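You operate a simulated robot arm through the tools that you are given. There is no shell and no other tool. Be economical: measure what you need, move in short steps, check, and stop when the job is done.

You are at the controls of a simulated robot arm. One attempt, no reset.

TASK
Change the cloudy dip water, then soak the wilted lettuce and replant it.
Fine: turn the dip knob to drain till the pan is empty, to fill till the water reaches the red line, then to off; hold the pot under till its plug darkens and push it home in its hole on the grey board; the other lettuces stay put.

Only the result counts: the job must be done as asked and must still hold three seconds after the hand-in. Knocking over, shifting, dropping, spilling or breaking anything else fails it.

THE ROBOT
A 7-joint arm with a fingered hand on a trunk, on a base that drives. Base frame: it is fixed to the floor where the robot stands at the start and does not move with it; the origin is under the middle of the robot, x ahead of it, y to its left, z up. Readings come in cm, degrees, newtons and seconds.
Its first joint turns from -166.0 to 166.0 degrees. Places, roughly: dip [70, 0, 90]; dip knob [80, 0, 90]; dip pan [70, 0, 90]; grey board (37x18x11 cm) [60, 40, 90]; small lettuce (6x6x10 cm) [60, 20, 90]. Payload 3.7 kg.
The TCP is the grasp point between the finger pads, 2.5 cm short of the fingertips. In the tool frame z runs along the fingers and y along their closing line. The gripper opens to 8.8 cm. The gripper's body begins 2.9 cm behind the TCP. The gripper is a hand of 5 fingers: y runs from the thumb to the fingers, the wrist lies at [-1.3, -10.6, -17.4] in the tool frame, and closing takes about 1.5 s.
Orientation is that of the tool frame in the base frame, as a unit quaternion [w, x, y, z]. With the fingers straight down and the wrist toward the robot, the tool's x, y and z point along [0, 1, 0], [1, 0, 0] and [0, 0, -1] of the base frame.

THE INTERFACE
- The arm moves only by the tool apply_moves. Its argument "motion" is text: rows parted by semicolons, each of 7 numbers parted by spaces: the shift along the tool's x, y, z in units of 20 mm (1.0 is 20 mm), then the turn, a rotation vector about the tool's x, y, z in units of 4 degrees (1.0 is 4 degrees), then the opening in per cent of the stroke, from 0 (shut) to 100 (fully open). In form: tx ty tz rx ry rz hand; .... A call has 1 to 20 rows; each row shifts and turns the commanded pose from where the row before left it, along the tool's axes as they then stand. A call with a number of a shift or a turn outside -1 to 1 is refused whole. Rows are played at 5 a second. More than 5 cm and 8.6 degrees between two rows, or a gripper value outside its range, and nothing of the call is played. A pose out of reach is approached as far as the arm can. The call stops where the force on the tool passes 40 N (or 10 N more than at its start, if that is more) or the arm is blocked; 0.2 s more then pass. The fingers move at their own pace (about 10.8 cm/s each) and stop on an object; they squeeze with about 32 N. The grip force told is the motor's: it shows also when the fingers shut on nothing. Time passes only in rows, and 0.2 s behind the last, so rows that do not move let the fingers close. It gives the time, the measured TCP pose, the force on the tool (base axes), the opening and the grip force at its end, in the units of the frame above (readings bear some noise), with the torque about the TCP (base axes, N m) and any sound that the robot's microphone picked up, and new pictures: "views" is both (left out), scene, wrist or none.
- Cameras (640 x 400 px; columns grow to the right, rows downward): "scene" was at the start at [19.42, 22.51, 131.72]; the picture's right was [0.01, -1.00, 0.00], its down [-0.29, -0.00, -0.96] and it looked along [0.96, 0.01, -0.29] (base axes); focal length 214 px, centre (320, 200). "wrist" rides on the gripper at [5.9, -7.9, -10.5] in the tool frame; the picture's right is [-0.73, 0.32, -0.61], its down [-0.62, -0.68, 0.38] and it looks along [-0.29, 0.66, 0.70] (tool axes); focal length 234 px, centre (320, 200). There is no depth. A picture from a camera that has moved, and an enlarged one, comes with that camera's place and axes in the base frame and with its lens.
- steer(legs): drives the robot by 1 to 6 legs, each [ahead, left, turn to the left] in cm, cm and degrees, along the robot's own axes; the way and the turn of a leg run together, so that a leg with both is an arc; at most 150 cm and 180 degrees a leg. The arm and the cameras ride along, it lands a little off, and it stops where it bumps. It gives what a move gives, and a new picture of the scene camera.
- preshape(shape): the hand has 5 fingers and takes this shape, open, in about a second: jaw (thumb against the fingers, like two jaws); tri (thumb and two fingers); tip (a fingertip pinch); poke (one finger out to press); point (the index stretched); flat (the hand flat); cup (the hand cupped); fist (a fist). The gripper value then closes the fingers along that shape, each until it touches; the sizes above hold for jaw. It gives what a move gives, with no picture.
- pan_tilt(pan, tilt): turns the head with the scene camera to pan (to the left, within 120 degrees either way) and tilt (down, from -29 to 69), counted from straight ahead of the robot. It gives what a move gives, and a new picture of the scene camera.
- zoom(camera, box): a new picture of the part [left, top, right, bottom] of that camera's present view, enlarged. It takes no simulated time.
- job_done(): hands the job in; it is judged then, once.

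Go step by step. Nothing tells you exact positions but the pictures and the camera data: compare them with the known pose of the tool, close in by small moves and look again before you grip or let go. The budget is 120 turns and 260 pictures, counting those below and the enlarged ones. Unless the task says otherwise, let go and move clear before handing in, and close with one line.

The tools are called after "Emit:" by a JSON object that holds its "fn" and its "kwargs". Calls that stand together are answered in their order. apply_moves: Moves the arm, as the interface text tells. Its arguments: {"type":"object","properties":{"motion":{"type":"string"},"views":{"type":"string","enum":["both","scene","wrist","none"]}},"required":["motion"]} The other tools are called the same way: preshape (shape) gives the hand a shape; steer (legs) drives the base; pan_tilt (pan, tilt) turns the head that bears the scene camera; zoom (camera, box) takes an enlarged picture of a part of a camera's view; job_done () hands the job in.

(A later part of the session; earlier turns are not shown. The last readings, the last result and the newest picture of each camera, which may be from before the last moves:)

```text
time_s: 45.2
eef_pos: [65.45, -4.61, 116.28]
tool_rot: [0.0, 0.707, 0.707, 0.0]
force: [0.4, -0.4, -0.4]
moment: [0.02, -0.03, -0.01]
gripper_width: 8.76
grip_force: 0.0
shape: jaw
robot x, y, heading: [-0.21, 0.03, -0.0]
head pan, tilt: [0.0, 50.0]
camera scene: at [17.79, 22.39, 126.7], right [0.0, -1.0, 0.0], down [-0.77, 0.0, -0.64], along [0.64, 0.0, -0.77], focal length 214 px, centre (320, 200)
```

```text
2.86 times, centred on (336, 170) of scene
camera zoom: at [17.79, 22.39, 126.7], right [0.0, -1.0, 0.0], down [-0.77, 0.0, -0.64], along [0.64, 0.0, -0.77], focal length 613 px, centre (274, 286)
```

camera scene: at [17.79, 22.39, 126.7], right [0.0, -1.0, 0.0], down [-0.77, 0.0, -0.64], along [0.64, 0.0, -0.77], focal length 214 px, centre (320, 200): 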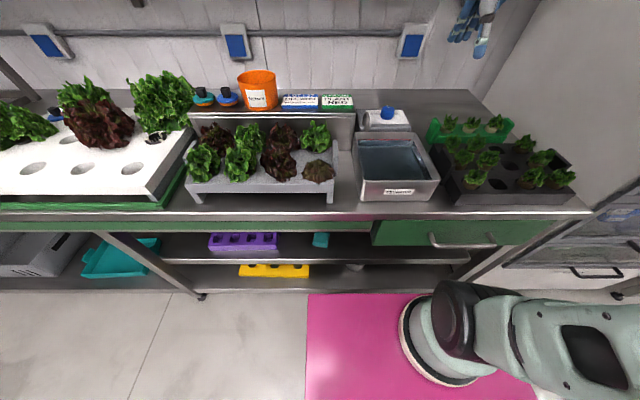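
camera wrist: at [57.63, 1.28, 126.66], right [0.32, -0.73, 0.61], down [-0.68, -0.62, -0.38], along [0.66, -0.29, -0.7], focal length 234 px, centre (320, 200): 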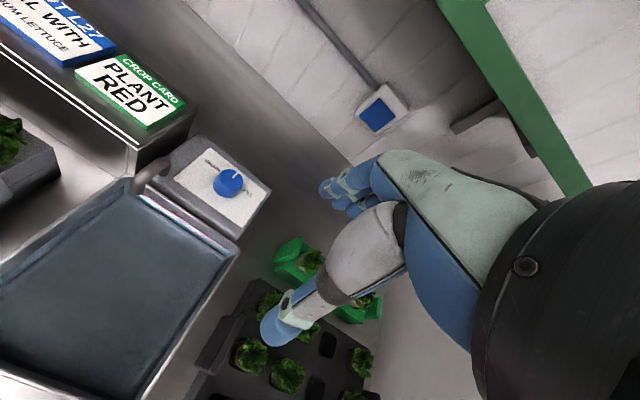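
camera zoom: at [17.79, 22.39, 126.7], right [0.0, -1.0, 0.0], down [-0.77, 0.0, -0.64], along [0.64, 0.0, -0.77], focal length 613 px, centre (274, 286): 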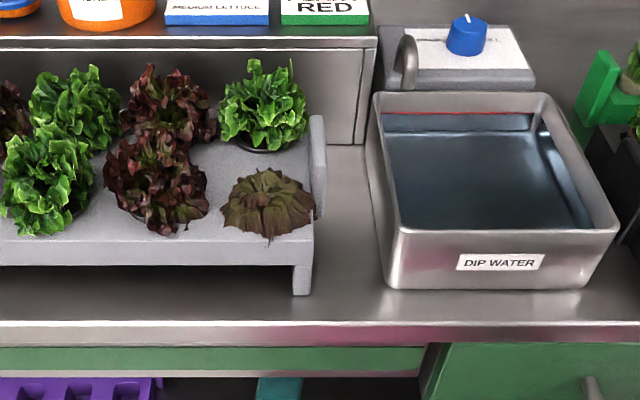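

I'll go above the wilted lettuce for a close wrist view.

Emit:
{"fn": "apply_moves", "kwargs": {"motion": "0.98 -0.3 0.2 0 0 0 100;0.98 -0.3 0.2 0 0 0 100;0.98 -0.3 0.2 0 0 0 100;0.98 -0.3 0.2 0 0 0 100;0.98 -0.3 0.2 0 0 0 100;0.98 -0.3 0.2 0 0 0 100;0.98 -0.3 0.2 0 0 0 100;0.98 -0.3 0.3 0 0 0 100;0.98 -0.3 0.3 0 0 0 100;0.98 -0.3 0.3 0 0 0 100;0.98 -0.3 0.3 0 0 0 100;0.98 -0.3 0.3 0 0 0 100;0.98 -0.3 0.3 0 0 0 100;0.98 -0.3 0.3 0 0 0 100", "views": "both"}}

Emit:
{"fn": "zoom", "kwargs": {"camera": "wrist", "box": [160, 160, 352, 280]}}

Emit:
{"fn": "zoom", "kwargs": {"camera": "scene", "box": [272, 120, 368, 210]}}

```text
time_s: 48.2
eef_pos: [57.09, 22.72, 109.22]
tool_rot: [0.0, 0.707, 0.707, -0.001]
force: [0.7, -0.3, 0.0]
moment: [0.04, -0.01, 0.0]
gripper_width: 8.74
grip_force: 0.0
shape: jaw
robot x, y, heading: [-0.12, 0.07, 0.0]
head pan, tilt: [0.0, 50.0]
camera scene: at [17.79, 22.4, 126.7], right [0.0, -1.0, 0.0], down [-0.77, 0.0, -0.64], along [0.64, 0.0, -0.77], focal length 214 px, centre (320, 200)
camera wrist: at [49.26, 28.61, 119.61], right [0.32, -0.73, 0.61], down [-0.68, -0.62, -0.38], along [0.66, -0.29, -0.7], focal length 234 px, centre (320, 200)
```

scene: 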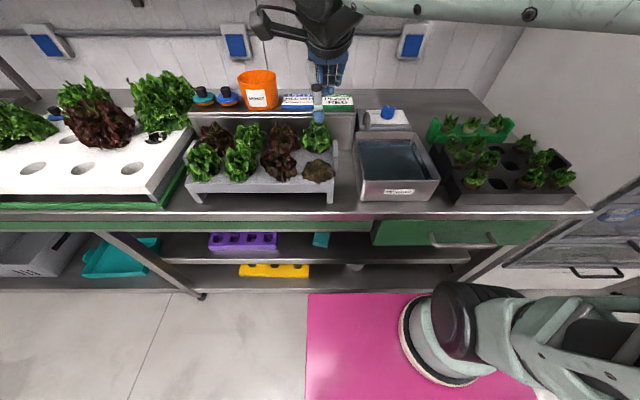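
wrist: 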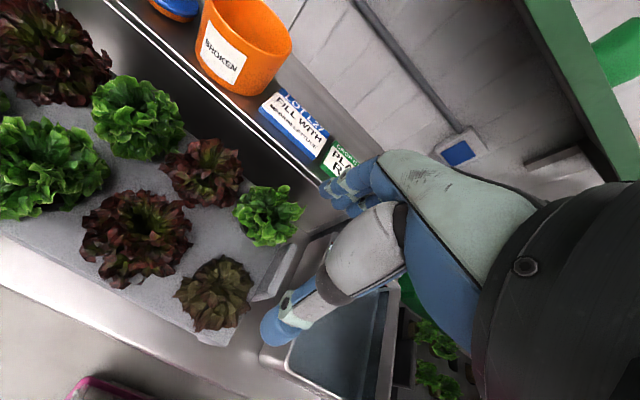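

```text
3.33 times, centred on (256, 220) of wrist
camera zoom: at [49.26, 28.61, 119.61], right [0.32, -0.73, 0.61], down [-0.68, -0.62, -0.38], along [0.66, -0.29, -0.7], focal length 781 px, centre (533, 133)
```

zoom: 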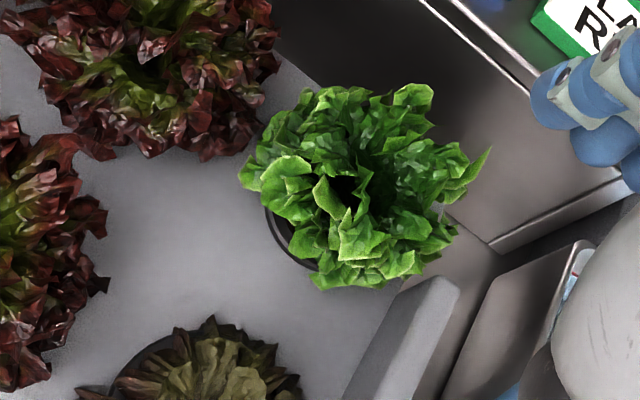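

```text
4.44 times, centred on (320, 165) of scene
camera zoom: at [17.79, 22.4, 126.7], right [0.0, -1.0, 0.0], down [-0.77, 0.0, -0.64], along [0.64, 0.0, -0.77], focal length 953 px, centre (320, 356)
```

zoom: 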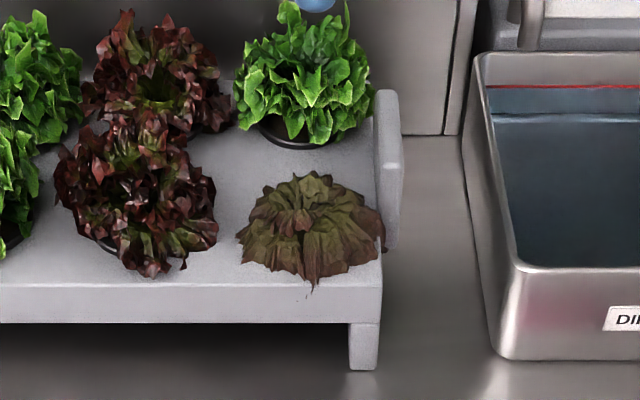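

Emit:
{"fn": "zoom", "kwargs": {"camera": "wrist", "box": [150, 230, 294, 355]}}

Emit:
{"fn": "zoom", "kwargs": {"camera": "scene", "box": [290, 140, 354, 200]}}

```text
3.20 times, centred on (222, 292) of wrist
camera zoom: at [49.26, 28.61, 119.61], right [0.32, -0.73, 0.61], down [-0.68, -0.62, -0.38], along [0.66, -0.29, -0.7], focal length 749 px, centre (634, -96)
```

zoom: 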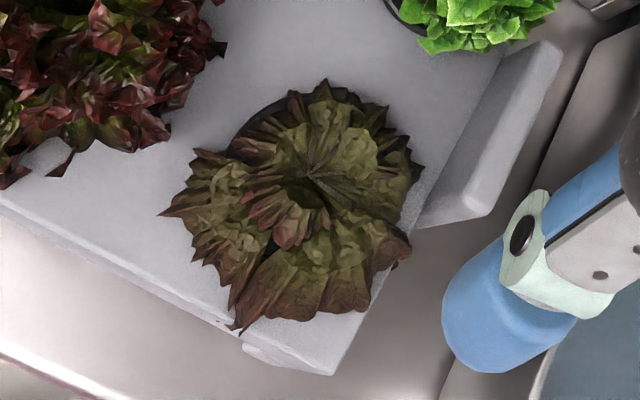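

```text
6.67 times, centred on (322, 170) of scene
camera zoom: at [17.79, 22.4, 126.7], right [0.0, -1.0, 0.0], down [-0.77, 0.0, -0.64], along [0.64, 0.0, -0.77], focal length 1430 px, centre (307, 400)
```

zoom: 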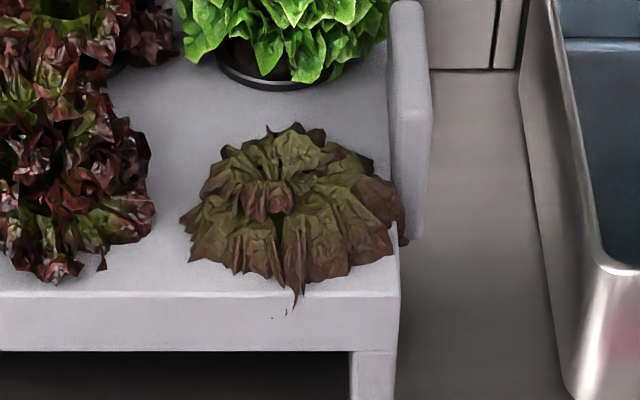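

The wilted plant's ring centre is near (56.5, 23.5) and the board top near z=90. The end lip lies close on the right, so I'll try the three-finger shape, which is narrower.

Emit:
{"fn": "preshape", "kwargs": {"shape": "tri"}}

Emit:
{"fn": "pan_tilt", "kwargs": {"pan": 0, "tilt": 40}}

Emit:
{"fn": "zoom", "kwargs": {"camera": "scene", "box": [260, 20, 380, 170]}}

Emit:
{"fn": "zoom", "kwargs": {"camera": "wrist", "box": [180, 120, 436, 360]}}

```text
time_s: 49.1
eef_pos: [57.11, 22.67, 109.14]
tool_rot: [0.0, 0.707, 0.707, 0.0]
force: [-0.5, 0.4, -0.3]
moment: [0.0, 0.03, 0.01]
gripper_width: 8.76
grip_force: 0.0
shape: tri
robot x, y, heading: [0.01, -0.13, 0.1]
head pan, tilt: [0.0, 50.0]
```

```text
time_s: 49.8
eef_pos: [57.12, 22.66, 109.21]
tool_rot: [0.0, 0.708, 0.707, 0.0]
force: [-0.4, 0.0, -0.1]
moment: [-0.03, 0.01, -0.02]
gripper_width: 8.79
grip_force: 0.0
shape: tri
robot x, y, heading: [-0.43, -0.45, 0.1]
head pan, tilt: [0.0, 40.0]
camera scene: at [18.59, 22.4, 128.11], right [0.0, -1.0, 0.0], down [-0.64, 0.0, -0.77], along [0.77, 0.0, -0.64], focal length 214 px, centre (320, 200)
```

scene: 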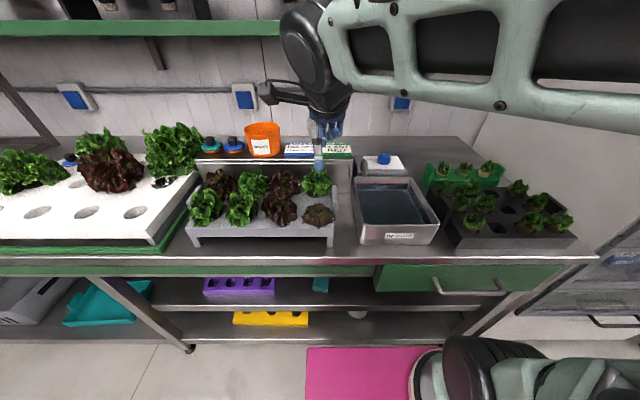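

```text
2.67 times, centred on (320, 95) of scene
camera zoom: at [18.59, 22.4, 128.11], right [0.0, -1.0, 0.0], down [-0.64, 0.0, -0.77], along [0.77, 0.0, -0.64], focal length 572 px, centre (320, 480)
```

zoom: 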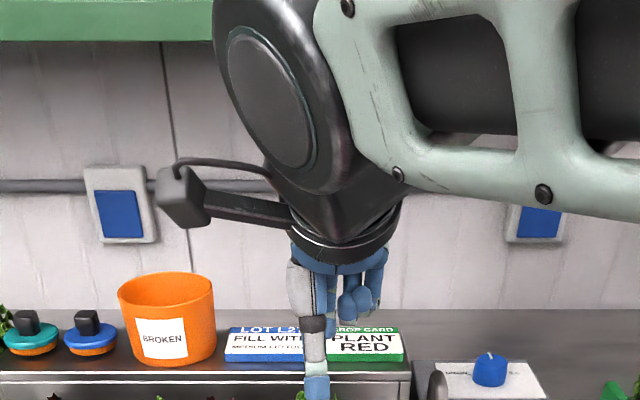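

```text
1.67 times, centred on (308, 240) of wrist
camera zoom: at [49.26, 28.59, 119.63], right [0.32, -0.73, 0.61], down [-0.68, -0.62, -0.38], along [0.66, -0.29, -0.7], focal length 390 px, centre (340, 133)
```

zoom: 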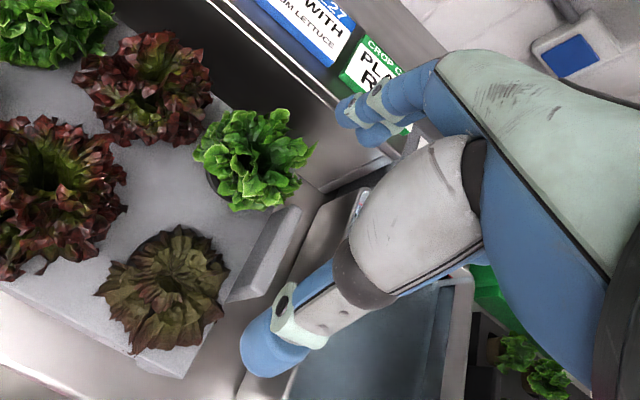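

The ring and little fingers are folded up, which is good. I'll descend over the plant to z≈97.5 and look.

Emit:
{"fn": "apply_moves", "kwargs": {"motion": "0.05 -0.04 0.75 0 0 0 100;0.05 -0.04 0.75 0 0 0 100;0.05 -0.04 0.75 0 0 0 100;0.05 -0.04 0.75 0 0 0 100;0.05 -0.04 0.75 0 0 0 100;0.05 -0.04 0.75 0 0 0 100;0.05 -0.04 0.75 0 0 0 100;0.05 -0.02 0.6 0 0 0 100", "views": "wrist"}}

Emit:
{"fn": "zoom", "kwargs": {"camera": "scene", "box": [260, 110, 380, 240]}}

Emit:
{"fn": "zoom", "kwargs": {"camera": "wrist", "box": [180, 160, 404, 370]}}

```text
time_s: 51.6
eef_pos: [56.57, 23.68, 97.32]
tool_rot: [-0.001, 0.707, 0.707, 0.0]
force: [-0.3, 0.1, 0.1]
moment: [-0.01, -0.01, -0.01]
gripper_width: 8.75
grip_force: 0.1
shape: tri
robot x, y, heading: [-0.15, -0.03, -0.1]
head pan, tilt: [0.0, 40.0]
camera wrist: at [48.66, 29.47, 107.72], right [0.32, -0.73, 0.61], down [-0.68, -0.62, -0.38], along [0.66, -0.29, -0.7], focal length 234 px, centre (320, 200)
```

wrist: 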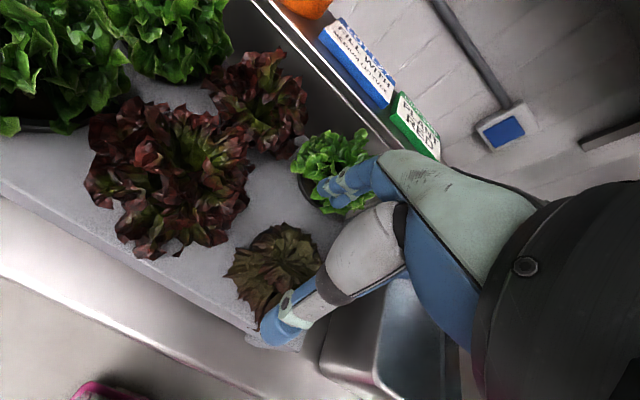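

```text
3.08 times, centred on (320, 175) of scene
camera zoom: at [18.59, 22.4, 128.11], right [0.0, -1.0, 0.0], down [-0.64, 0.0, -0.77], along [0.77, 0.0, -0.64], focal length 660 px, centre (320, 277)
```

zoom: 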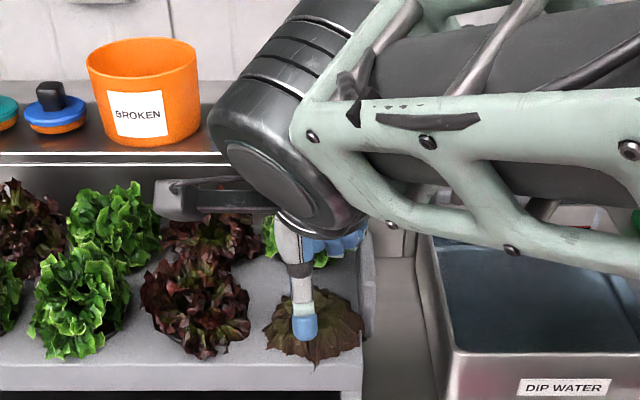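

```text
1.90 times, centred on (292, 265) of wrist
camera zoom: at [48.66, 29.47, 107.72], right [0.32, -0.73, 0.61], down [-0.68, -0.62, -0.38], along [0.66, -0.29, -0.7], focal length 446 px, centre (373, 76)
```

zoom: 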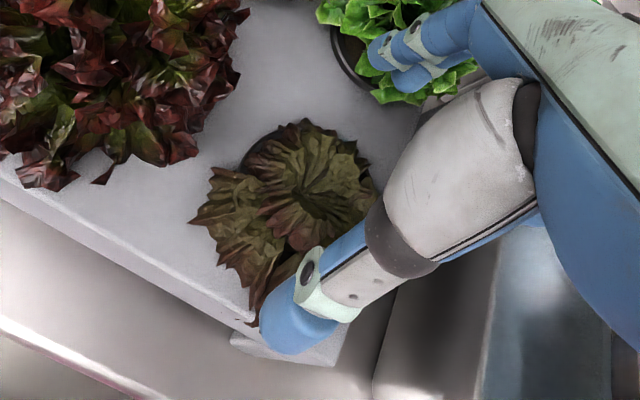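

Centred within a few mm. I'll shift 4 mm towards me and descend slowly to z≈93.4.

Emit:
{"fn": "apply_moves", "kwargs": {"motion": "0 -0.2 0.4 0 0 0 100;0 0 0.4 0 0 0 100;0 0 0.4 0 0 0 100;0 0 0.4 0 0 0 100;0 0 0.35 0 0 0 100", "views": "wrist"}}

Emit:
{"fn": "zoom", "kwargs": {"camera": "scene", "box": [280, 165, 360, 235]}}

Emit:
{"fn": "zoom", "kwargs": {"camera": "wrist", "box": [200, 140, 400, 350]}}

```text
time_s: 52.7
eef_pos: [56.3, 23.48, 94.43]
tool_rot: [0.002, 0.708, 0.706, 0.005]
force: [-4.9, -9.3, 25.2]
moment: [-0.16, -0.76, -0.02]
gripper_width: 8.57
grip_force: 0.0
shape: tri
robot x, y, heading: [-0.08, 0.19, -0.1]
head pan, tilt: [0.0, 40.0]
stopped in row 5: the force on the tool passed its limit at 47 N (the readings are from after the stop); the commanded pose is now the measured one
camera wrist: at [48.37, 29.4, 104.69], right [0.32, -0.73, 0.61], down [-0.68, -0.62, -0.39], along [0.66, -0.29, -0.69], focal length 234 px, centre (320, 200)
```

wrist: 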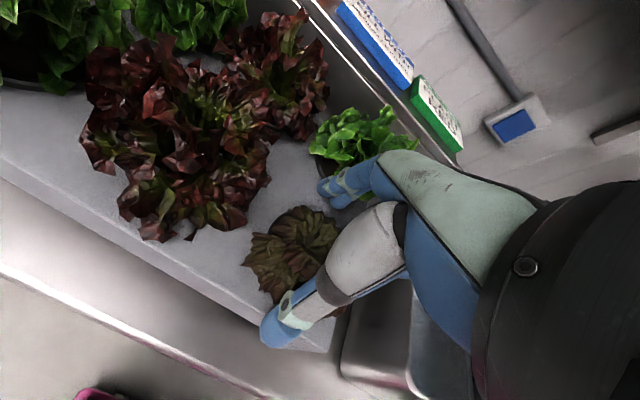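

```text
5.71 times, centred on (320, 200) of scene
camera zoom: at [18.52, 22.32, 128.13], right [0.0, -1.0, 0.0], down [-0.64, 0.0, -0.77], along [0.77, 0.0, -0.64], focal length 1226 px, centre (320, 200)
```

zoom: 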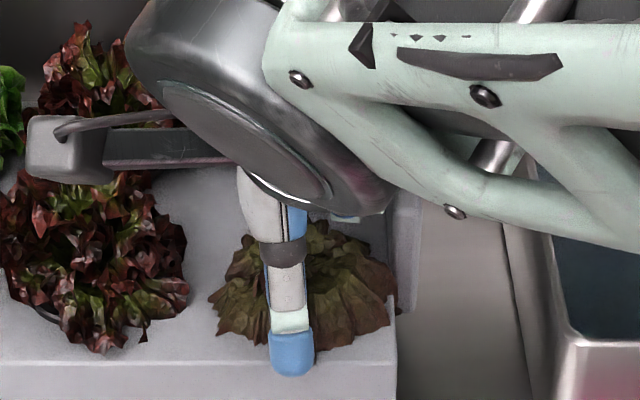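

```text
1.90 times, centred on (300, 245) of wrist
camera zoom: at [48.37, 29.4, 104.69], right [0.32, -0.73, 0.61], down [-0.68, -0.62, -0.39], along [0.66, -0.29, -0.69], focal length 446 px, centre (358, 114)
```

zoom: 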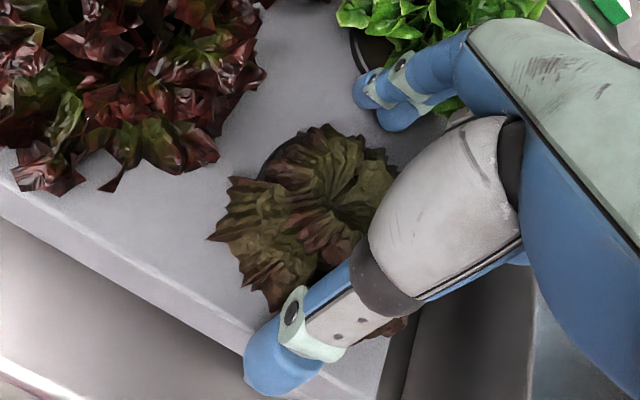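

Contact at the fingertips (25 N up) at TCP z=94.4. I'll back up 1.5 cm and narrow the opening so as to keep clear of the green lettuce behind.

Emit:
{"fn": "apply_moves", "kwargs": {"motion": "0 0 -0.4 0 0 0 100;0 0 -0.4 0 0 0 100;0 0 0 0 0 0 70;0 0 0 0 0 0 70;0 0 0 0 0 0 70", "views": "wrist"}}

Emit:
{"fn": "zoom", "kwargs": {"camera": "wrist", "box": [200, 120, 400, 350]}}

Emit:
{"fn": "zoom", "kwargs": {"camera": "scene", "box": [280, 165, 360, 235]}}

```text
time_s: 53.9
eef_pos: [56.39, 23.55, 95.72]
tool_rot: [0.001, 0.707, 0.707, 0.003]
force: [-0.7, 0.1, 0.5]
moment: [-0.03, -0.04, 0.02]
gripper_width: 6.17
grip_force: 0.1
shape: tri
robot x, y, heading: [-0.02, 0.2, -0.0]
head pan, tilt: [0.0, 40.0]
camera wrist: at [48.43, 29.46, 106.05], right [0.32, -0.73, 0.61], down [-0.68, -0.62, -0.39], along [0.66, -0.29, -0.69], focal length 234 px, centre (320, 200)
```

wrist: 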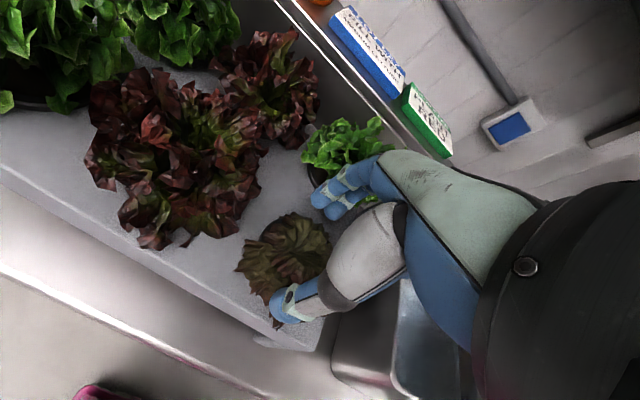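

```text
1.74 times, centred on (300, 235) of wrist
camera zoom: at [48.43, 29.46, 106.05], right [0.32, -0.73, 0.61], down [-0.68, -0.62, -0.39], along [0.66, -0.29, -0.69], focal length 407 px, centre (355, 139)
```

zoom: 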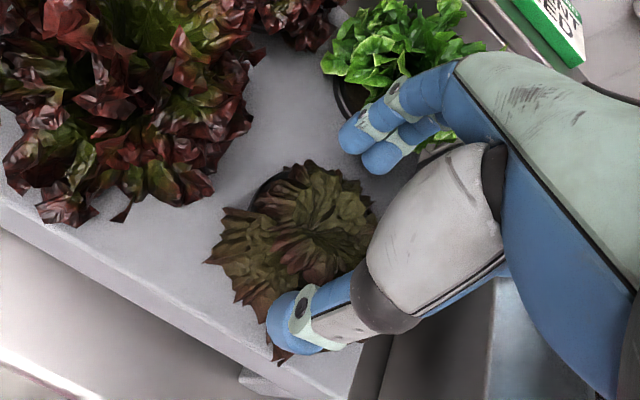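

```text
5.71 times, centred on (320, 200) of scene
camera zoom: at [18.59, 22.39, 128.11], right [0.0, -1.0, 0.0], down [-0.64, 0.0, -0.77], along [0.77, 0.0, -0.64], focal length 1226 px, centre (320, 200)
```

zoom: 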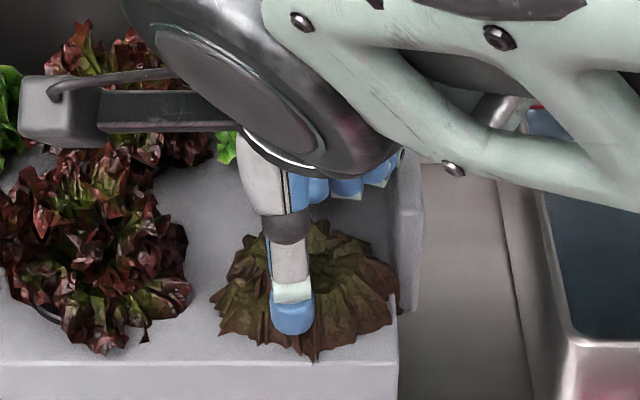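

Emit:
{"fn": "apply_moves", "kwargs": {"motion": "-0.15 0 0.3 0 0 0 70;0 0 0.3 0 0 0 70;0 0 0.3 0 0 0 70;0 0 0.2 0 0 0 70", "views": "wrist"}}

Emit:
{"fn": "zoom", "kwargs": {"camera": "scene", "box": [280, 165, 360, 235]}}

Emit:
{"fn": "zoom", "kwargs": {"camera": "wrist", "box": [200, 120, 400, 350]}}

```text
time_s: 54.7
eef_pos: [56.37, 23.3, 94.54]
tool_rot: [0.003, 0.707, 0.708, 0.008]
force: [-0.2, -2.0, 11.3]
moment: [-0.02, 0.3, -0.01]
gripper_width: 6.15
grip_force: 0.1
shape: tri
robot x, y, heading: [-0.0, -0.09, -0.1]
head pan, tilt: [0.0, 40.0]
stopped in row 3: the force on the tool passed its limit at 52 N (the readings are from after the stop); the commanded pose is now the measured one
camera wrist: at [48.44, 29.29, 104.83], right [0.31, -0.73, 0.61], down [-0.68, -0.62, -0.4], along [0.67, -0.28, -0.69], focal length 234 px, centre (320, 200)
```

wrist: 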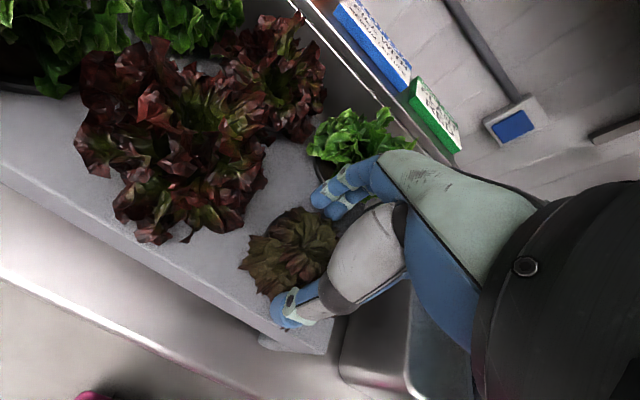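

```text
5.71 times, centred on (320, 200) of scene
camera zoom: at [18.57, 22.36, 128.12], right [0.0, -1.0, 0.0], down [-0.64, 0.0, -0.77], along [0.77, 0.0, -0.64], focal length 1226 px, centre (320, 200)
```

zoom: 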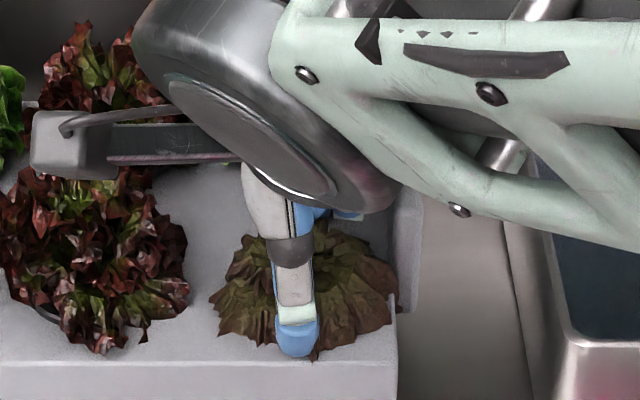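

```text
1.74 times, centred on (300, 235) of wrist
camera zoom: at [48.44, 29.29, 104.83], right [0.31, -0.73, 0.61], down [-0.68, -0.62, -0.4], along [0.67, -0.28, -0.69], focal length 407 px, centre (355, 139)
```

zoom: 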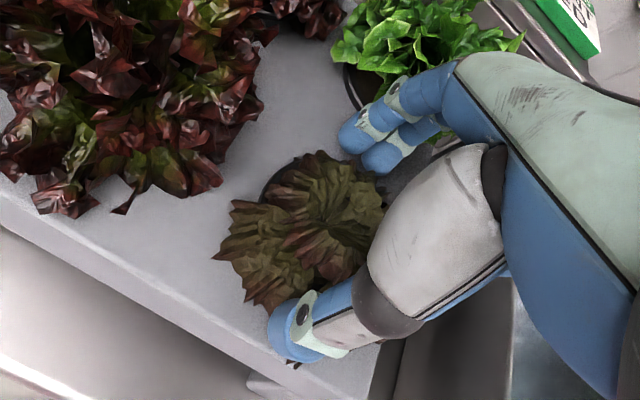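

Both thumb and fingers have now touched the board top (≈z 91.5). I'll lift 4 mm and close on the plant.

Emit:
{"fn": "apply_moves", "kwargs": {"motion": "0 0 -0.2 0 0 0 70;0 0 0 0 0 0 0;0 0 0 0 0 0 0;0 0 0 0 0 0 0;0 0 0 0 0 0 0;0 0 0 0 0 0 0;0 0 0 0 0 0 0", "views": "wrist"}}

Emit:
{"fn": "zoom", "kwargs": {"camera": "scene", "box": [280, 165, 360, 235]}}

Emit:
{"fn": "zoom", "kwargs": {"camera": "wrist", "box": [200, 120, 400, 350]}}

```text
time_s: 56.3
eef_pos: [56.33, 23.5, 94.78]
tool_rot: [0.003, 0.707, 0.707, 0.009]
force: [2.7, 1.2, 16.3]
moment: [0.03, -0.1, -0.03]
gripper_width: 3.83
grip_force: 31.7
shape: tri
robot x, y, heading: [-0.31, 0.06, 0.3]
head pan, tilt: [0.0, 40.0]
camera wrist: at [48.35, 29.29, 105.21], right [0.31, -0.73, 0.61], down [-0.68, -0.62, -0.4], along [0.67, -0.28, -0.69], focal length 234 px, centre (320, 200)
```

wrist: 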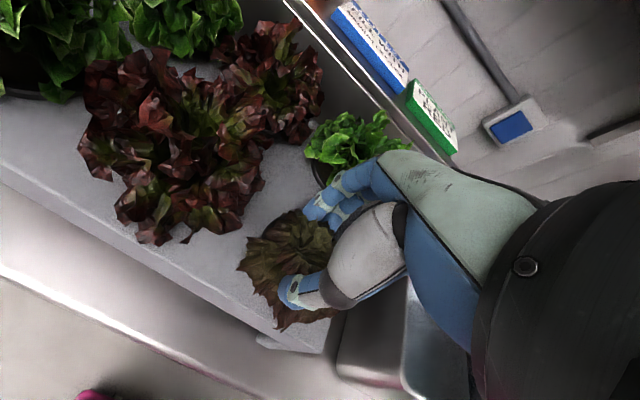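

```text
5.71 times, centred on (320, 200) of scene
camera zoom: at [18.57, 22.37, 128.12], right [0.0, -1.0, 0.0], down [-0.64, 0.0, -0.77], along [0.77, 0.0, -0.64], focal length 1226 px, centre (320, 200)
```

zoom: 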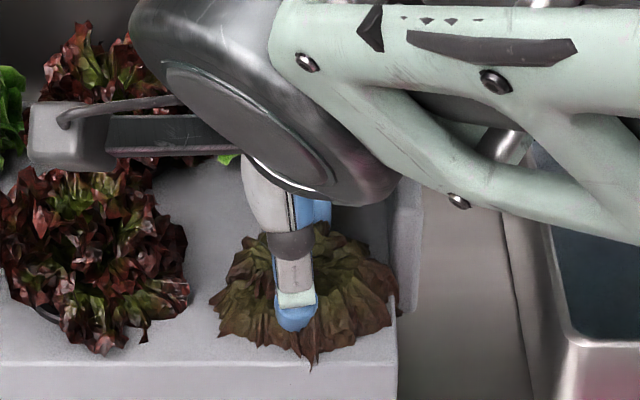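

```text
1.74 times, centred on (300, 235) of wrist
camera zoom: at [48.35, 29.29, 105.21], right [0.31, -0.73, 0.61], down [-0.68, -0.62, -0.4], along [0.67, -0.28, -0.69], focal length 407 px, centre (355, 139)
```

zoom: 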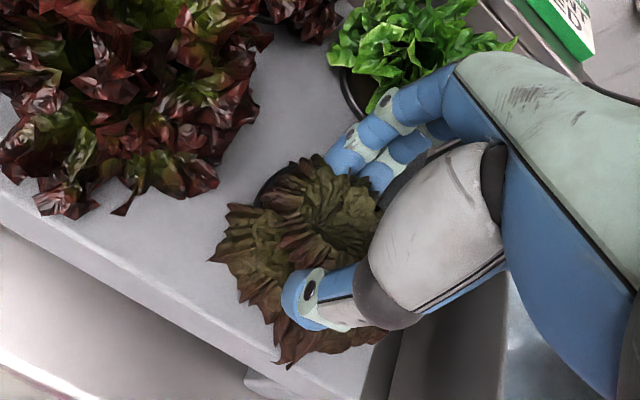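

Something solid 3.8 cm wide is gripped. I'll lift 3 cm slowly and look.

Emit:
{"fn": "apply_moves", "kwargs": {"motion": "0 0 -0.3 0 0 0 0;0 0 -0.3 0 0 0 0;0 0 -0.3 0 0 0 0;0 0 -0.3 0 0 0 0;0 0 -0.3 0 0 0 0", "views": "wrist"}}

Emit:
{"fn": "zoom", "kwargs": {"camera": "scene", "box": [280, 165, 360, 235]}}

```text
time_s: 57.5
eef_pos: [56.29, 23.24, 97.84]
tool_rot: [0.003, 0.708, 0.706, 0.008]
force: [0.0, -0.2, -0.5]
moment: [0.0, 0.03, -0.03]
gripper_width: 3.75
grip_force: 32.3
shape: tri
robot x, y, heading: [-0.0, -0.23, 0.0]
head pan, tilt: [0.0, 40.0]
camera wrist: at [48.22, 29.12, 108.21], right [0.31, -0.73, 0.61], down [-0.68, -0.62, -0.4], along [0.67, -0.28, -0.69], focal length 234 px, centre (320, 200)
```

wrist: 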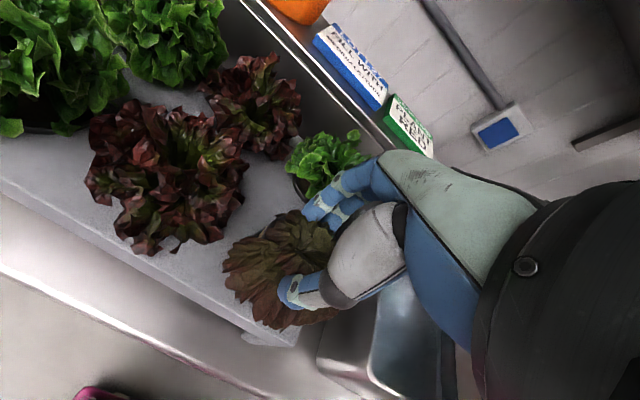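

```text
5.71 times, centred on (320, 200) of scene
camera zoom: at [18.59, 22.38, 128.11], right [0.0, -1.0, 0.0], down [-0.64, 0.0, -0.77], along [0.77, 0.0, -0.64], focal length 1226 px, centre (320, 200)
```

zoom: 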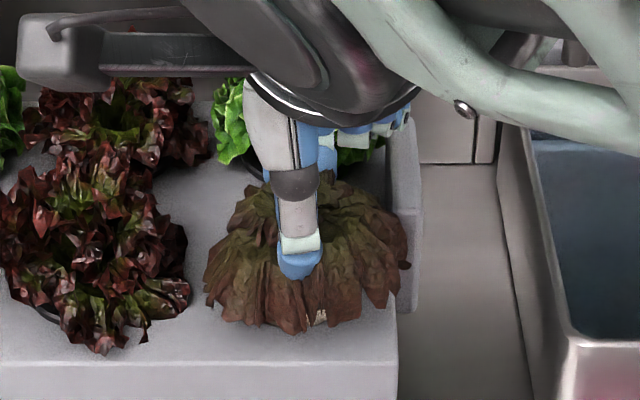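

It's coming up with the hand. I'll lift another 10 cm straight up.

Emit:
{"fn": "apply_moves", "kwargs": {"motion": "0 0 -0.5 0 0 0 0;0 0 -0.5 0 0 0 0;0 0 -0.5 0 0 0 0;0 0 -0.5 0 0 0 0;0 0 -0.5 0 0 0 0;0 0 -0.5 0 0 0 0;0 0 -0.5 0 0 0 0;0 0 -0.5 0 0 0 0;0 0 -0.5 0 0 0 0;0 0 -0.5 0 0 0 0;0 0 -0.5 0 0 0 0", "views": "both"}}

Emit:
{"fn": "zoom", "kwargs": {"camera": "scene", "box": [264, 120, 376, 240]}}

```text
time_s: 59.9
eef_pos: [56.45, 23.37, 108.84]
tool_rot: [0.002, 0.707, 0.707, 0.007]
force: [0.4, -1.0, -0.1]
moment: [-0.02, -0.04, 0.03]
gripper_width: 3.72
grip_force: 32.2
shape: tri
robot x, y, heading: [-0.23, 0.11, -0.1]
head pan, tilt: [0.0, 40.0]
camera scene: at [18.59, 22.38, 128.11], right [0.0, -1.0, 0.0], down [-0.64, 0.0, -0.77], along [0.77, 0.0, -0.64], focal length 214 px, centre (320, 200)
camera wrist: at [48.29, 29.19, 119.22], right [0.31, -0.73, 0.61], down [-0.68, -0.62, -0.4], along [0.67, -0.28, -0.69], focal length 234 px, centre (320, 200)
```

scene: 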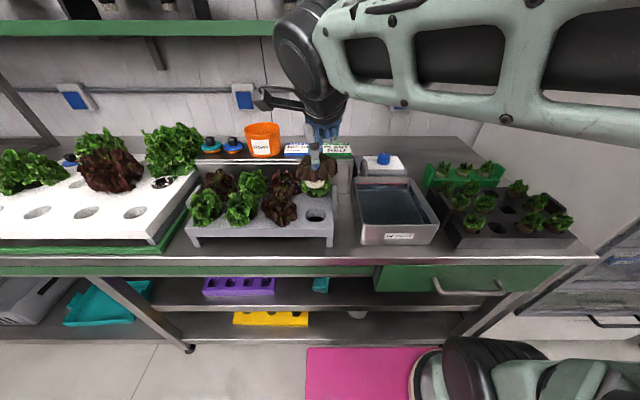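
wrist: 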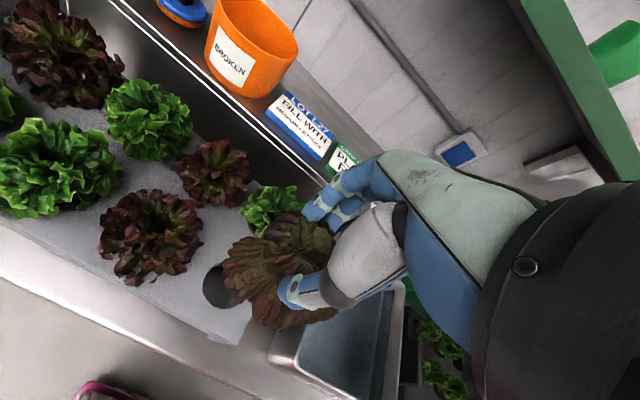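

```text
3.33 times, centred on (320, 180) of scene
camera zoom: at [18.59, 22.38, 128.11], right [0.0, -1.0, 0.0], down [-0.64, 0.0, -0.77], along [0.77, 0.0, -0.64], focal length 715 px, centre (320, 267)
```

zoom: 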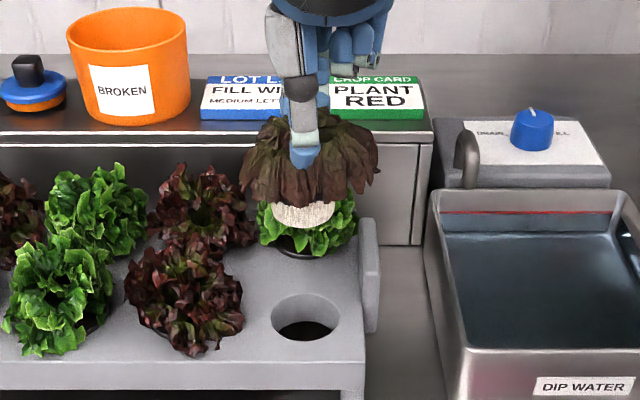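

The hole is free at about (56.9, 23.4), and the plug's bottom hangs about 8.8 cm below the TCP. I'll move over the pan centre, near (63, 4.5).

Emit:
{"fn": "apply_moves", "kwargs": {"motion": "-0.8 0 0 0 0 0 0;-0.8 0.2 0 0 0 0 0;-0.8 0.3 0 0 0 0 0;-0.8 0.3 0 0 0 0 0;-0.8 0.3 0 0 0 0 0;-0.8 0.3 0 0 0 0 0;-0.8 0.3 0 0 0 0 0;-0.8 0.3 0 0 0 0 0;-0.8 0.3 0 0 0 0 0;-0.8 0.3 0 0 0 0 0;-0.8 0.3 0 0 0 0 0;-0.6 0.3 0 0 0 0 0", "views": "wrist"}}

Emit:
{"fn": "pan_tilt", "kwargs": {"pan": -12, "tilt": 42}}

Emit:
{"fn": "zoom", "kwargs": {"camera": "scene", "box": [240, 100, 400, 250]}}

```text
time_s: 62.5
eef_pos: [62.6, 4.65, 108.8]
tool_rot: [0.002, 0.707, 0.707, 0.007]
force: [-0.1, 0.2, -0.7]
moment: [0.02, 0.02, 0.0]
gripper_width: 3.75
grip_force: 32.3
shape: tri
robot x, y, heading: [0.06, -0.24, -0.1]
head pan, tilt: [0.0, 40.0]
camera wrist: at [54.6, 10.4, 119.13], right [0.31, -0.73, 0.61], down [-0.68, -0.62, -0.4], along [0.67, -0.28, -0.69], focal length 234 px, centre (320, 200)
```

wrist: 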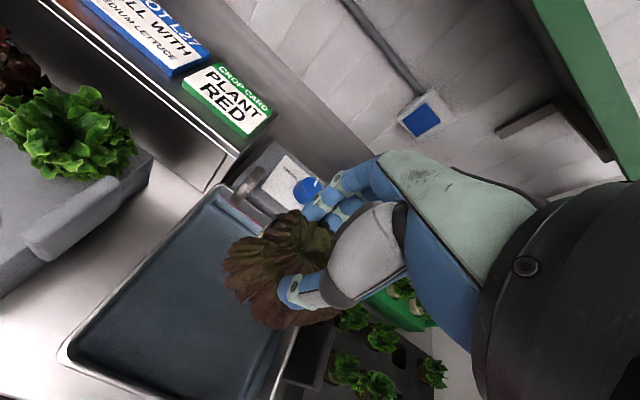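

```text
time_s: 63.3
eef_pos: [62.67, 4.53, 108.74]
tool_rot: [0.002, 0.708, 0.707, 0.008]
force: [-1.0, -0.6, -0.8]
moment: [-0.04, 0.01, 0.01]
gripper_width: 3.72
grip_force: 31.6
shape: tri
robot x, y, heading: [0.06, 0.32, 0.0]
head pan, tilt: [-12.0, 42.0]
camera scene: at [18.27, 20.65, 127.82], right [-0.21, -0.98, 0.0], down [-0.65, 0.14, -0.74], along [0.73, -0.15, -0.67], focal length 214 px, centre (320, 200)
```

scene: 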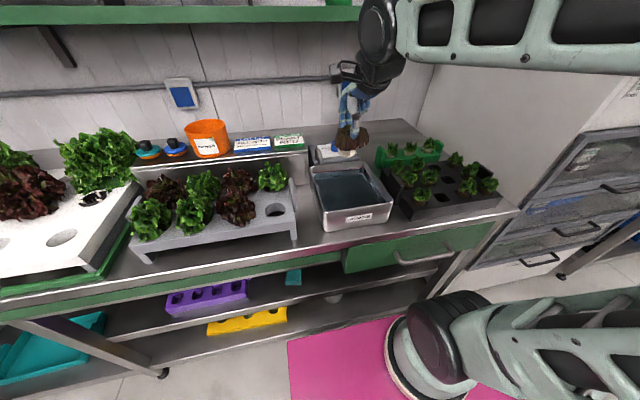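

```text
2.67 times, centred on (320, 175) of scene
camera zoom: at [18.27, 20.65, 127.82], right [-0.21, -0.98, 0.0], down [-0.65, 0.14, -0.74], along [0.73, -0.15, -0.67], focal length 572 px, centre (320, 267)
```

zoom: 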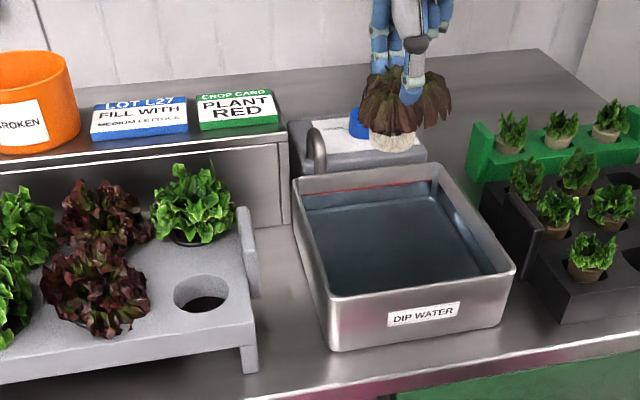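

Pan interior is centred at about (63.3, 3.4). I'll lower the plug into the water gradually.

Emit:
{"fn": "apply_moves", "kwargs": {"motion": "-0.25 0.1 0.5 0 0 0 0;-0.25 0.1 0.5 0 0 0 0;0 0 0.5 0 0 0 0;0 0 0.5 0 0 0 0;0 0 0.5 0 0 0 0;0 0 0.5 0 0 0 0;0 0 0.5 0 0 0 0;0 0 0.5 0 0 0 0;0 0 0.5 0 0 0 0;0 0 0.5 0 0 0 0;0 0 0.5 0 0 0 0;0 0 0.5 0 0 0 0;0 0 0.5 0 0 0 0", "views": "none"}}

Emit:
{"fn": "zoom", "kwargs": {"camera": "scene", "box": [296, 130, 408, 240]}}

```text
time_s: 66.1
eef_pos: [63.14, 3.66, 95.98]
tool_rot: [0.002, 0.707, 0.708, 0.007]
force: [0.1, 0.7, -0.1]
moment: [0.0, 0.04, 0.02]
gripper_width: 3.73
grip_force: 32.4
shape: tri
robot x, y, heading: [-0.15, 0.41, -0.0]
head pan, tilt: [-12.0, 42.0]
```

```text
3.64 times, centred on (352, 185) of scene
camera zoom: at [18.27, 20.64, 127.82], right [-0.21, -0.98, 0.0], down [-0.65, 0.14, -0.74], along [0.73, -0.15, -0.67], focal length 780 px, centre (204, 254)
```

zoom: 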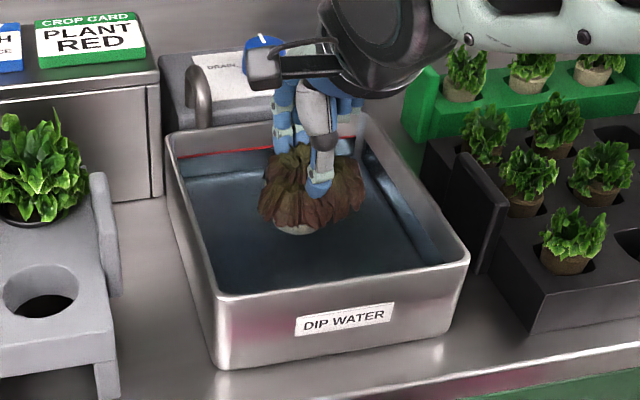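

Emit:
{"fn": "apply_moves", "kwargs": {"motion": "0 0 0.3 0 0 0 0;0 0 0.3 0 0 0 0;0 0 0.3 0 0 0 0;0 0 0.3 0 0 0 0;0 0 0.2 0 0 0 0", "views": "none"}}

Emit:
{"fn": "zoom", "kwargs": {"camera": "scene", "box": [320, 150, 384, 220]}}

```text
time_s: 67.3
eef_pos: [63.35, 3.6, 92.99]
tool_rot: [0.003, 0.708, 0.706, 0.009]
force: [-0.9, -1.3, 8.8]
moment: [-0.03, 0.0, -0.01]
gripper_width: 3.72
grip_force: 32.4
shape: tri
robot x, y, heading: [0.14, -0.23, 0.1]
head pan, tilt: [-12.0, 42.0]
```

```text
5.71 times, centred on (352, 185) of scene
camera zoom: at [18.24, 20.64, 127.82], right [-0.21, -0.98, 0.0], down [-0.65, 0.14, -0.74], along [0.73, -0.15, -0.67], focal length 1226 px, centre (137, 286)
```

zoom: 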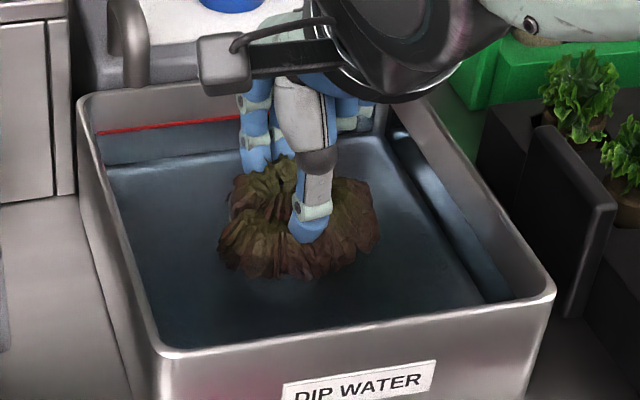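

The plug touches the pan floor lightly and is well submerged. I'll ease up a touch, hold 4 s, and then check.

Emit:
{"fn": "apply_moves", "kwargs": {"motion": "0 0 -0.05 0 0 0 0;0 0 0 0 0 0 0;0 0 0 0 0 0 0;0 0 0 0 0 0 0;0 0 0 0 0 0 0;0 0 0 0 0 0 0;0 0 0 0 0 0 0;0 0 0 0 0 0 0;0 0 0 0 0 0 0;0 0 0 0 0 0 0;0 0 0 0 0 0 0;0 0 0 0 0 0 0;0 0 0 0 0 0 0;0 0 0 0 0 0 0;0 0 0 0 0 0 0;0 0 0 0 0 0 0;0 0 0 0 0 0 0;0 0 0 0 0 0 0;0 0 0 0 0 0 0;0 0 0 0 0 0 0", "views": "wrist"}}

Emit:
{"fn": "zoom", "kwargs": {"camera": "scene", "box": [320, 150, 384, 220]}}

```text
time_s: 71.5
eef_pos: [63.38, 3.7, 93.13]
tool_rot: [0.002, 0.708, 0.707, 0.008]
force: [0.5, -0.1, -0.9]
moment: [0.02, -0.02, 0.01]
gripper_width: 3.72
grip_force: 32.0
shape: tri
robot x, y, heading: [0.14, 0.16, 0.2]
head pan, tilt: [-12.0, 42.0]
camera wrist: at [55.31, 9.52, 103.48], right [0.31, -0.73, 0.61], down [-0.68, -0.62, -0.4], along [0.67, -0.28, -0.69], focal length 234 px, centre (320, 200)
```

wrist: 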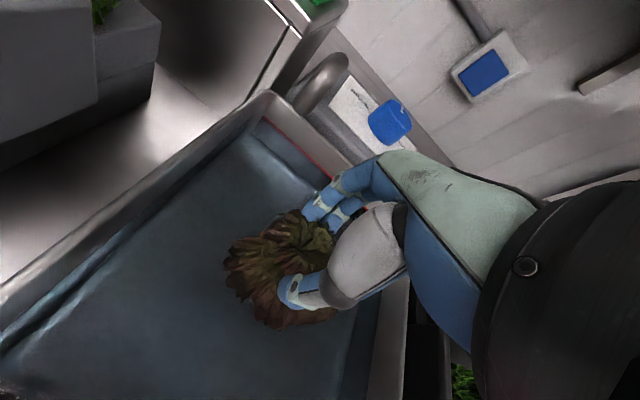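

```text
5.71 times, centred on (352, 185) of scene
camera zoom: at [18.27, 20.64, 127.82], right [-0.21, -0.98, 0.0], down [-0.65, 0.14, -0.74], along [0.73, -0.15, -0.67], focal length 1226 px, centre (137, 286)
```

zoom: 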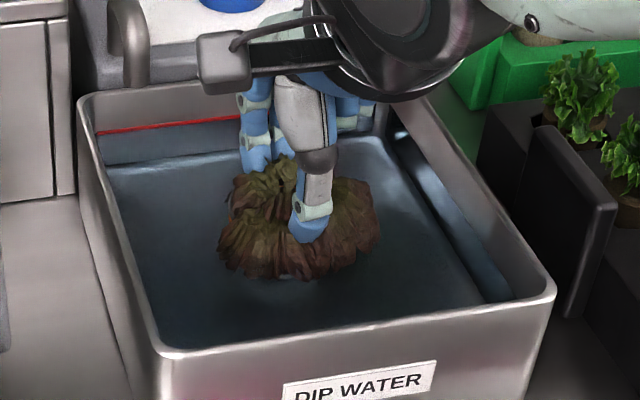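

Held about 5 s under. I'll lift straight up to see whether the plug has darkened.

Emit:
{"fn": "apply_moves", "kwargs": {"motion": "0 0 -0.4 0 0 0 0;0 0 -0.4 0 0 0 0;0 0 -0.4 0 0 0 0;0 0 -0.4 0 0 0 0;0 0 -0.4 0 0 0 0;0 0 -0.4 0 0 0 0;0 0 -0.4 0 0 0 0;0 0 -0.4 0 0 0 0;0 0 -0.4 0 0 0 0;0 0 -0.4 0 0 0 0;0 0 -0.4 0 0 0 0;0 0 -0.4 0 0 0 0", "views": "none"}}

Emit:
{"fn": "zoom", "kwargs": {"camera": "scene", "box": [312, 115, 392, 215]}}

```text
time_s: 74.1
eef_pos: [63.07, 3.65, 102.6]
tool_rot: [0.001, 0.707, 0.707, 0.008]
force: [-0.2, 0.7, 0.1]
moment: [-0.02, 0.0, -0.03]
gripper_width: 3.74
grip_force: 31.7
shape: tri
robot x, y, heading: [-0.01, -0.38, -0.1]
head pan, tilt: [-12.0, 42.0]
```

```text
4.00 times, centred on (352, 165) of scene
camera zoom: at [18.27, 20.64, 127.82], right [-0.21, -0.98, 0.0], down [-0.65, 0.14, -0.74], along [0.73, -0.15, -0.67], focal length 858 px, centre (192, 340)
```

zoom: 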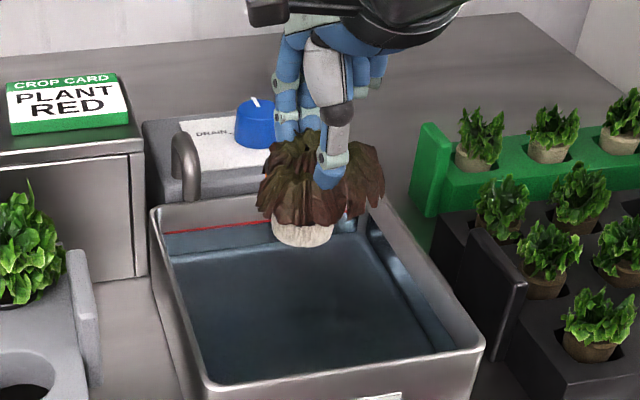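

Emit:
{"fn": "zoom", "kwargs": {"camera": "scene", "box": [334, 160, 366, 180]}}

```text
16.00 times, centred on (350, 170) of scene
camera zoom: at [18.27, 20.64, 127.82], right [-0.21, -0.98, 0.0], down [-0.65, 0.14, -0.74], along [0.73, -0.15, -0.67], focal length 3432 px, centre (-160, 680)
```

zoom: 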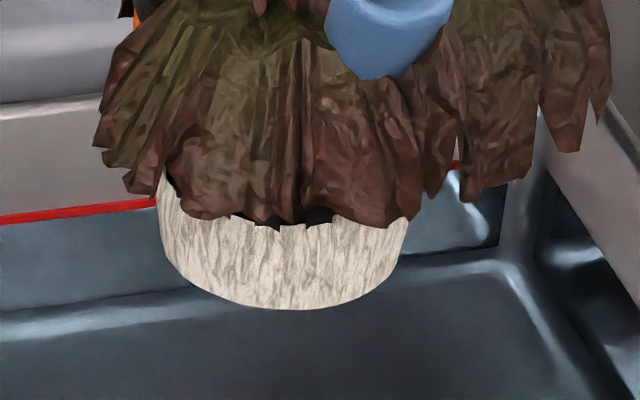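

The plug is still pale; it needs a longer soak. I'll lower it again to the floor and hold much longer, checking as I go.

Emit:
{"fn": "apply_moves", "kwargs": {"motion": "0 0 0.5 0 0 0 0;0 0 0.5 0 0 0 0;0 0 0.5 0 0 0 0;0 0 0.5 0 0 0 0;0 0 0.5 0 0 0 0;0 0 0.5 0 0 0 0;0 0 0.5 0 0 0 0;0 0 0.5 0 0 0 0;0 0 0.5 0 0 0 0;0 0 0.25 0 0 0 0;0 0 0 0 0 0 0;0 0 0 0 0 0 0;0 0 0 0 0 0 0;0 0 0 0 0 0 0;0 0 0 0 0 0 0;0 0 0 0 0 0 0;0 0 0 0 0 0 0;0 0 0 0 0 0 0;0 0 0 0 0 0 0;0 0 0 0 0 0 0", "views": "none"}}

Emit:
{"fn": "zoom", "kwargs": {"camera": "scene", "box": [326, 165, 374, 205]}}

```text
time_s: 78.3
eef_pos: [63.31, 3.78, 93.16]
tool_rot: [0.002, 0.707, 0.707, 0.008]
force: [-0.4, -0.4, -0.8]
moment: [-0.01, 0.03, -0.01]
gripper_width: 3.72
grip_force: 32.2
shape: tri
robot x, y, heading: [-0.18, -0.13, -0.0]
head pan, tilt: [-12.0, 42.0]
```

```text
10.00 times, centred on (350, 185) of scene
camera zoom: at [18.27, 20.64, 127.82], right [-0.21, -0.98, 0.0], down [-0.65, 0.14, -0.74], along [0.73, -0.15, -0.67], focal length 2145 px, centre (20, 350)
```

zoom: 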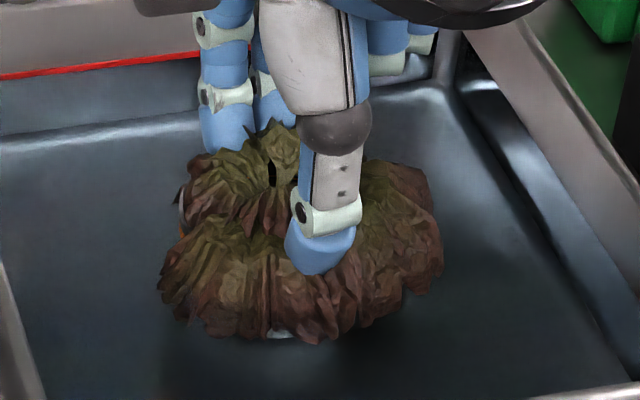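

Emit:
{"fn": "apply_moves", "kwargs": {"motion": "0 0 0 0 0 0 0;0 0 0 0 0 0 0;0 0 0 0 0 0 0;0 0 0 0 0 0 0;0 0 0 0 0 0 0;0 0 0 0 0 0 0;0 0 0 0 0 0 0;0 0 0 0 0 0 0;0 0 0 0 0 0 0;0 0 0 0 0 0 0;0 0 0 0 0 0 0;0 0 0 0 0 0 0;0 0 0 0 0 0 0;0 0 0 0 0 0 0;0 0 0 0 0 0 0;0 0 0 0 0 0 0;0 0 0 0 0 0 0;0 0 0 0 0 0 0;0 0 0 0 0 0 0;0 0 0 0 0 0 0", "views": "none"}}

Emit:
{"fn": "apply_moves", "kwargs": {"motion": "0 0 0 0 0 0 0;0 0 0 0 0 0 0;0 0 0 0 0 0 0;0 0 0 0 0 0 0;0 0 0 0 0 0 0;0 0 0 0 0 0 0;0 0 0 0 0 0 0;0 0 0 0 0 0 0;0 0 0 0 0 0 0;0 0 0 0 0 0 0;0 0 0 0 0 0 0;0 0 0 0 0 0 0;0 0 0 0 0 0 0;0 0 0 0 0 0 0;0 0 0 0 0 0 0;0 0 0 0 0 0 0;0 0 0 0 0 0 0;0 0 0 0 0 0 0;0 0 0 0 0 0 0;0 0 0 0 0 0 0", "views": "none"}}

Emit:
{"fn": "zoom", "kwargs": {"camera": "scene", "box": [326, 165, 374, 205]}}

```text
time_s: 82.5
eef_pos: [63.35, 3.61, 93.14]
tool_rot: [0.002, 0.707, 0.707, 0.009]
force: [-1.1, 0.3, -0.2]
moment: [0.03, -0.02, 0.04]
gripper_width: 3.69
grip_force: 31.8
shape: tri
robot x, y, heading: [0.07, 0.62, 0.3]
head pan, tilt: [-12.0, 42.0]
```

```text
time_s: 86.7
eef_pos: [63.32, 3.78, 93.05]
tool_rot: [0.002, 0.707, 0.707, 0.008]
force: [-0.8, -0.3, 0.3]
moment: [-0.01, 0.01, -0.01]
gripper_width: 3.72
grip_force: 32.2
shape: tri
robot x, y, heading: [-0.06, 0.4, 0.1]
head pan, tilt: [-12.0, 42.0]
```

```text
10.00 times, centred on (350, 185) of scene
camera zoom: at [18.27, 20.64, 127.82], right [-0.21, -0.98, 0.0], down [-0.65, 0.14, -0.74], along [0.73, -0.15, -0.67], focal length 2145 px, centre (20, 350)
```

zoom: 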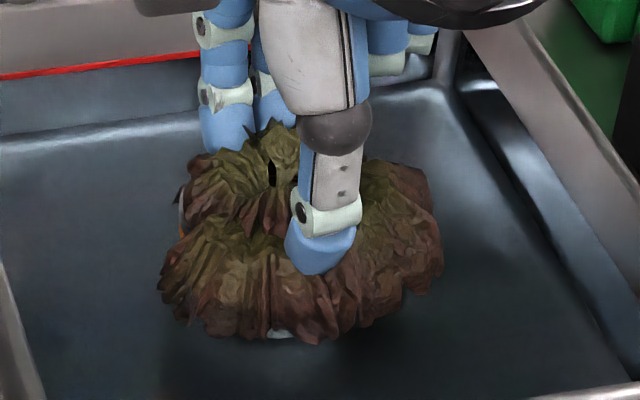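

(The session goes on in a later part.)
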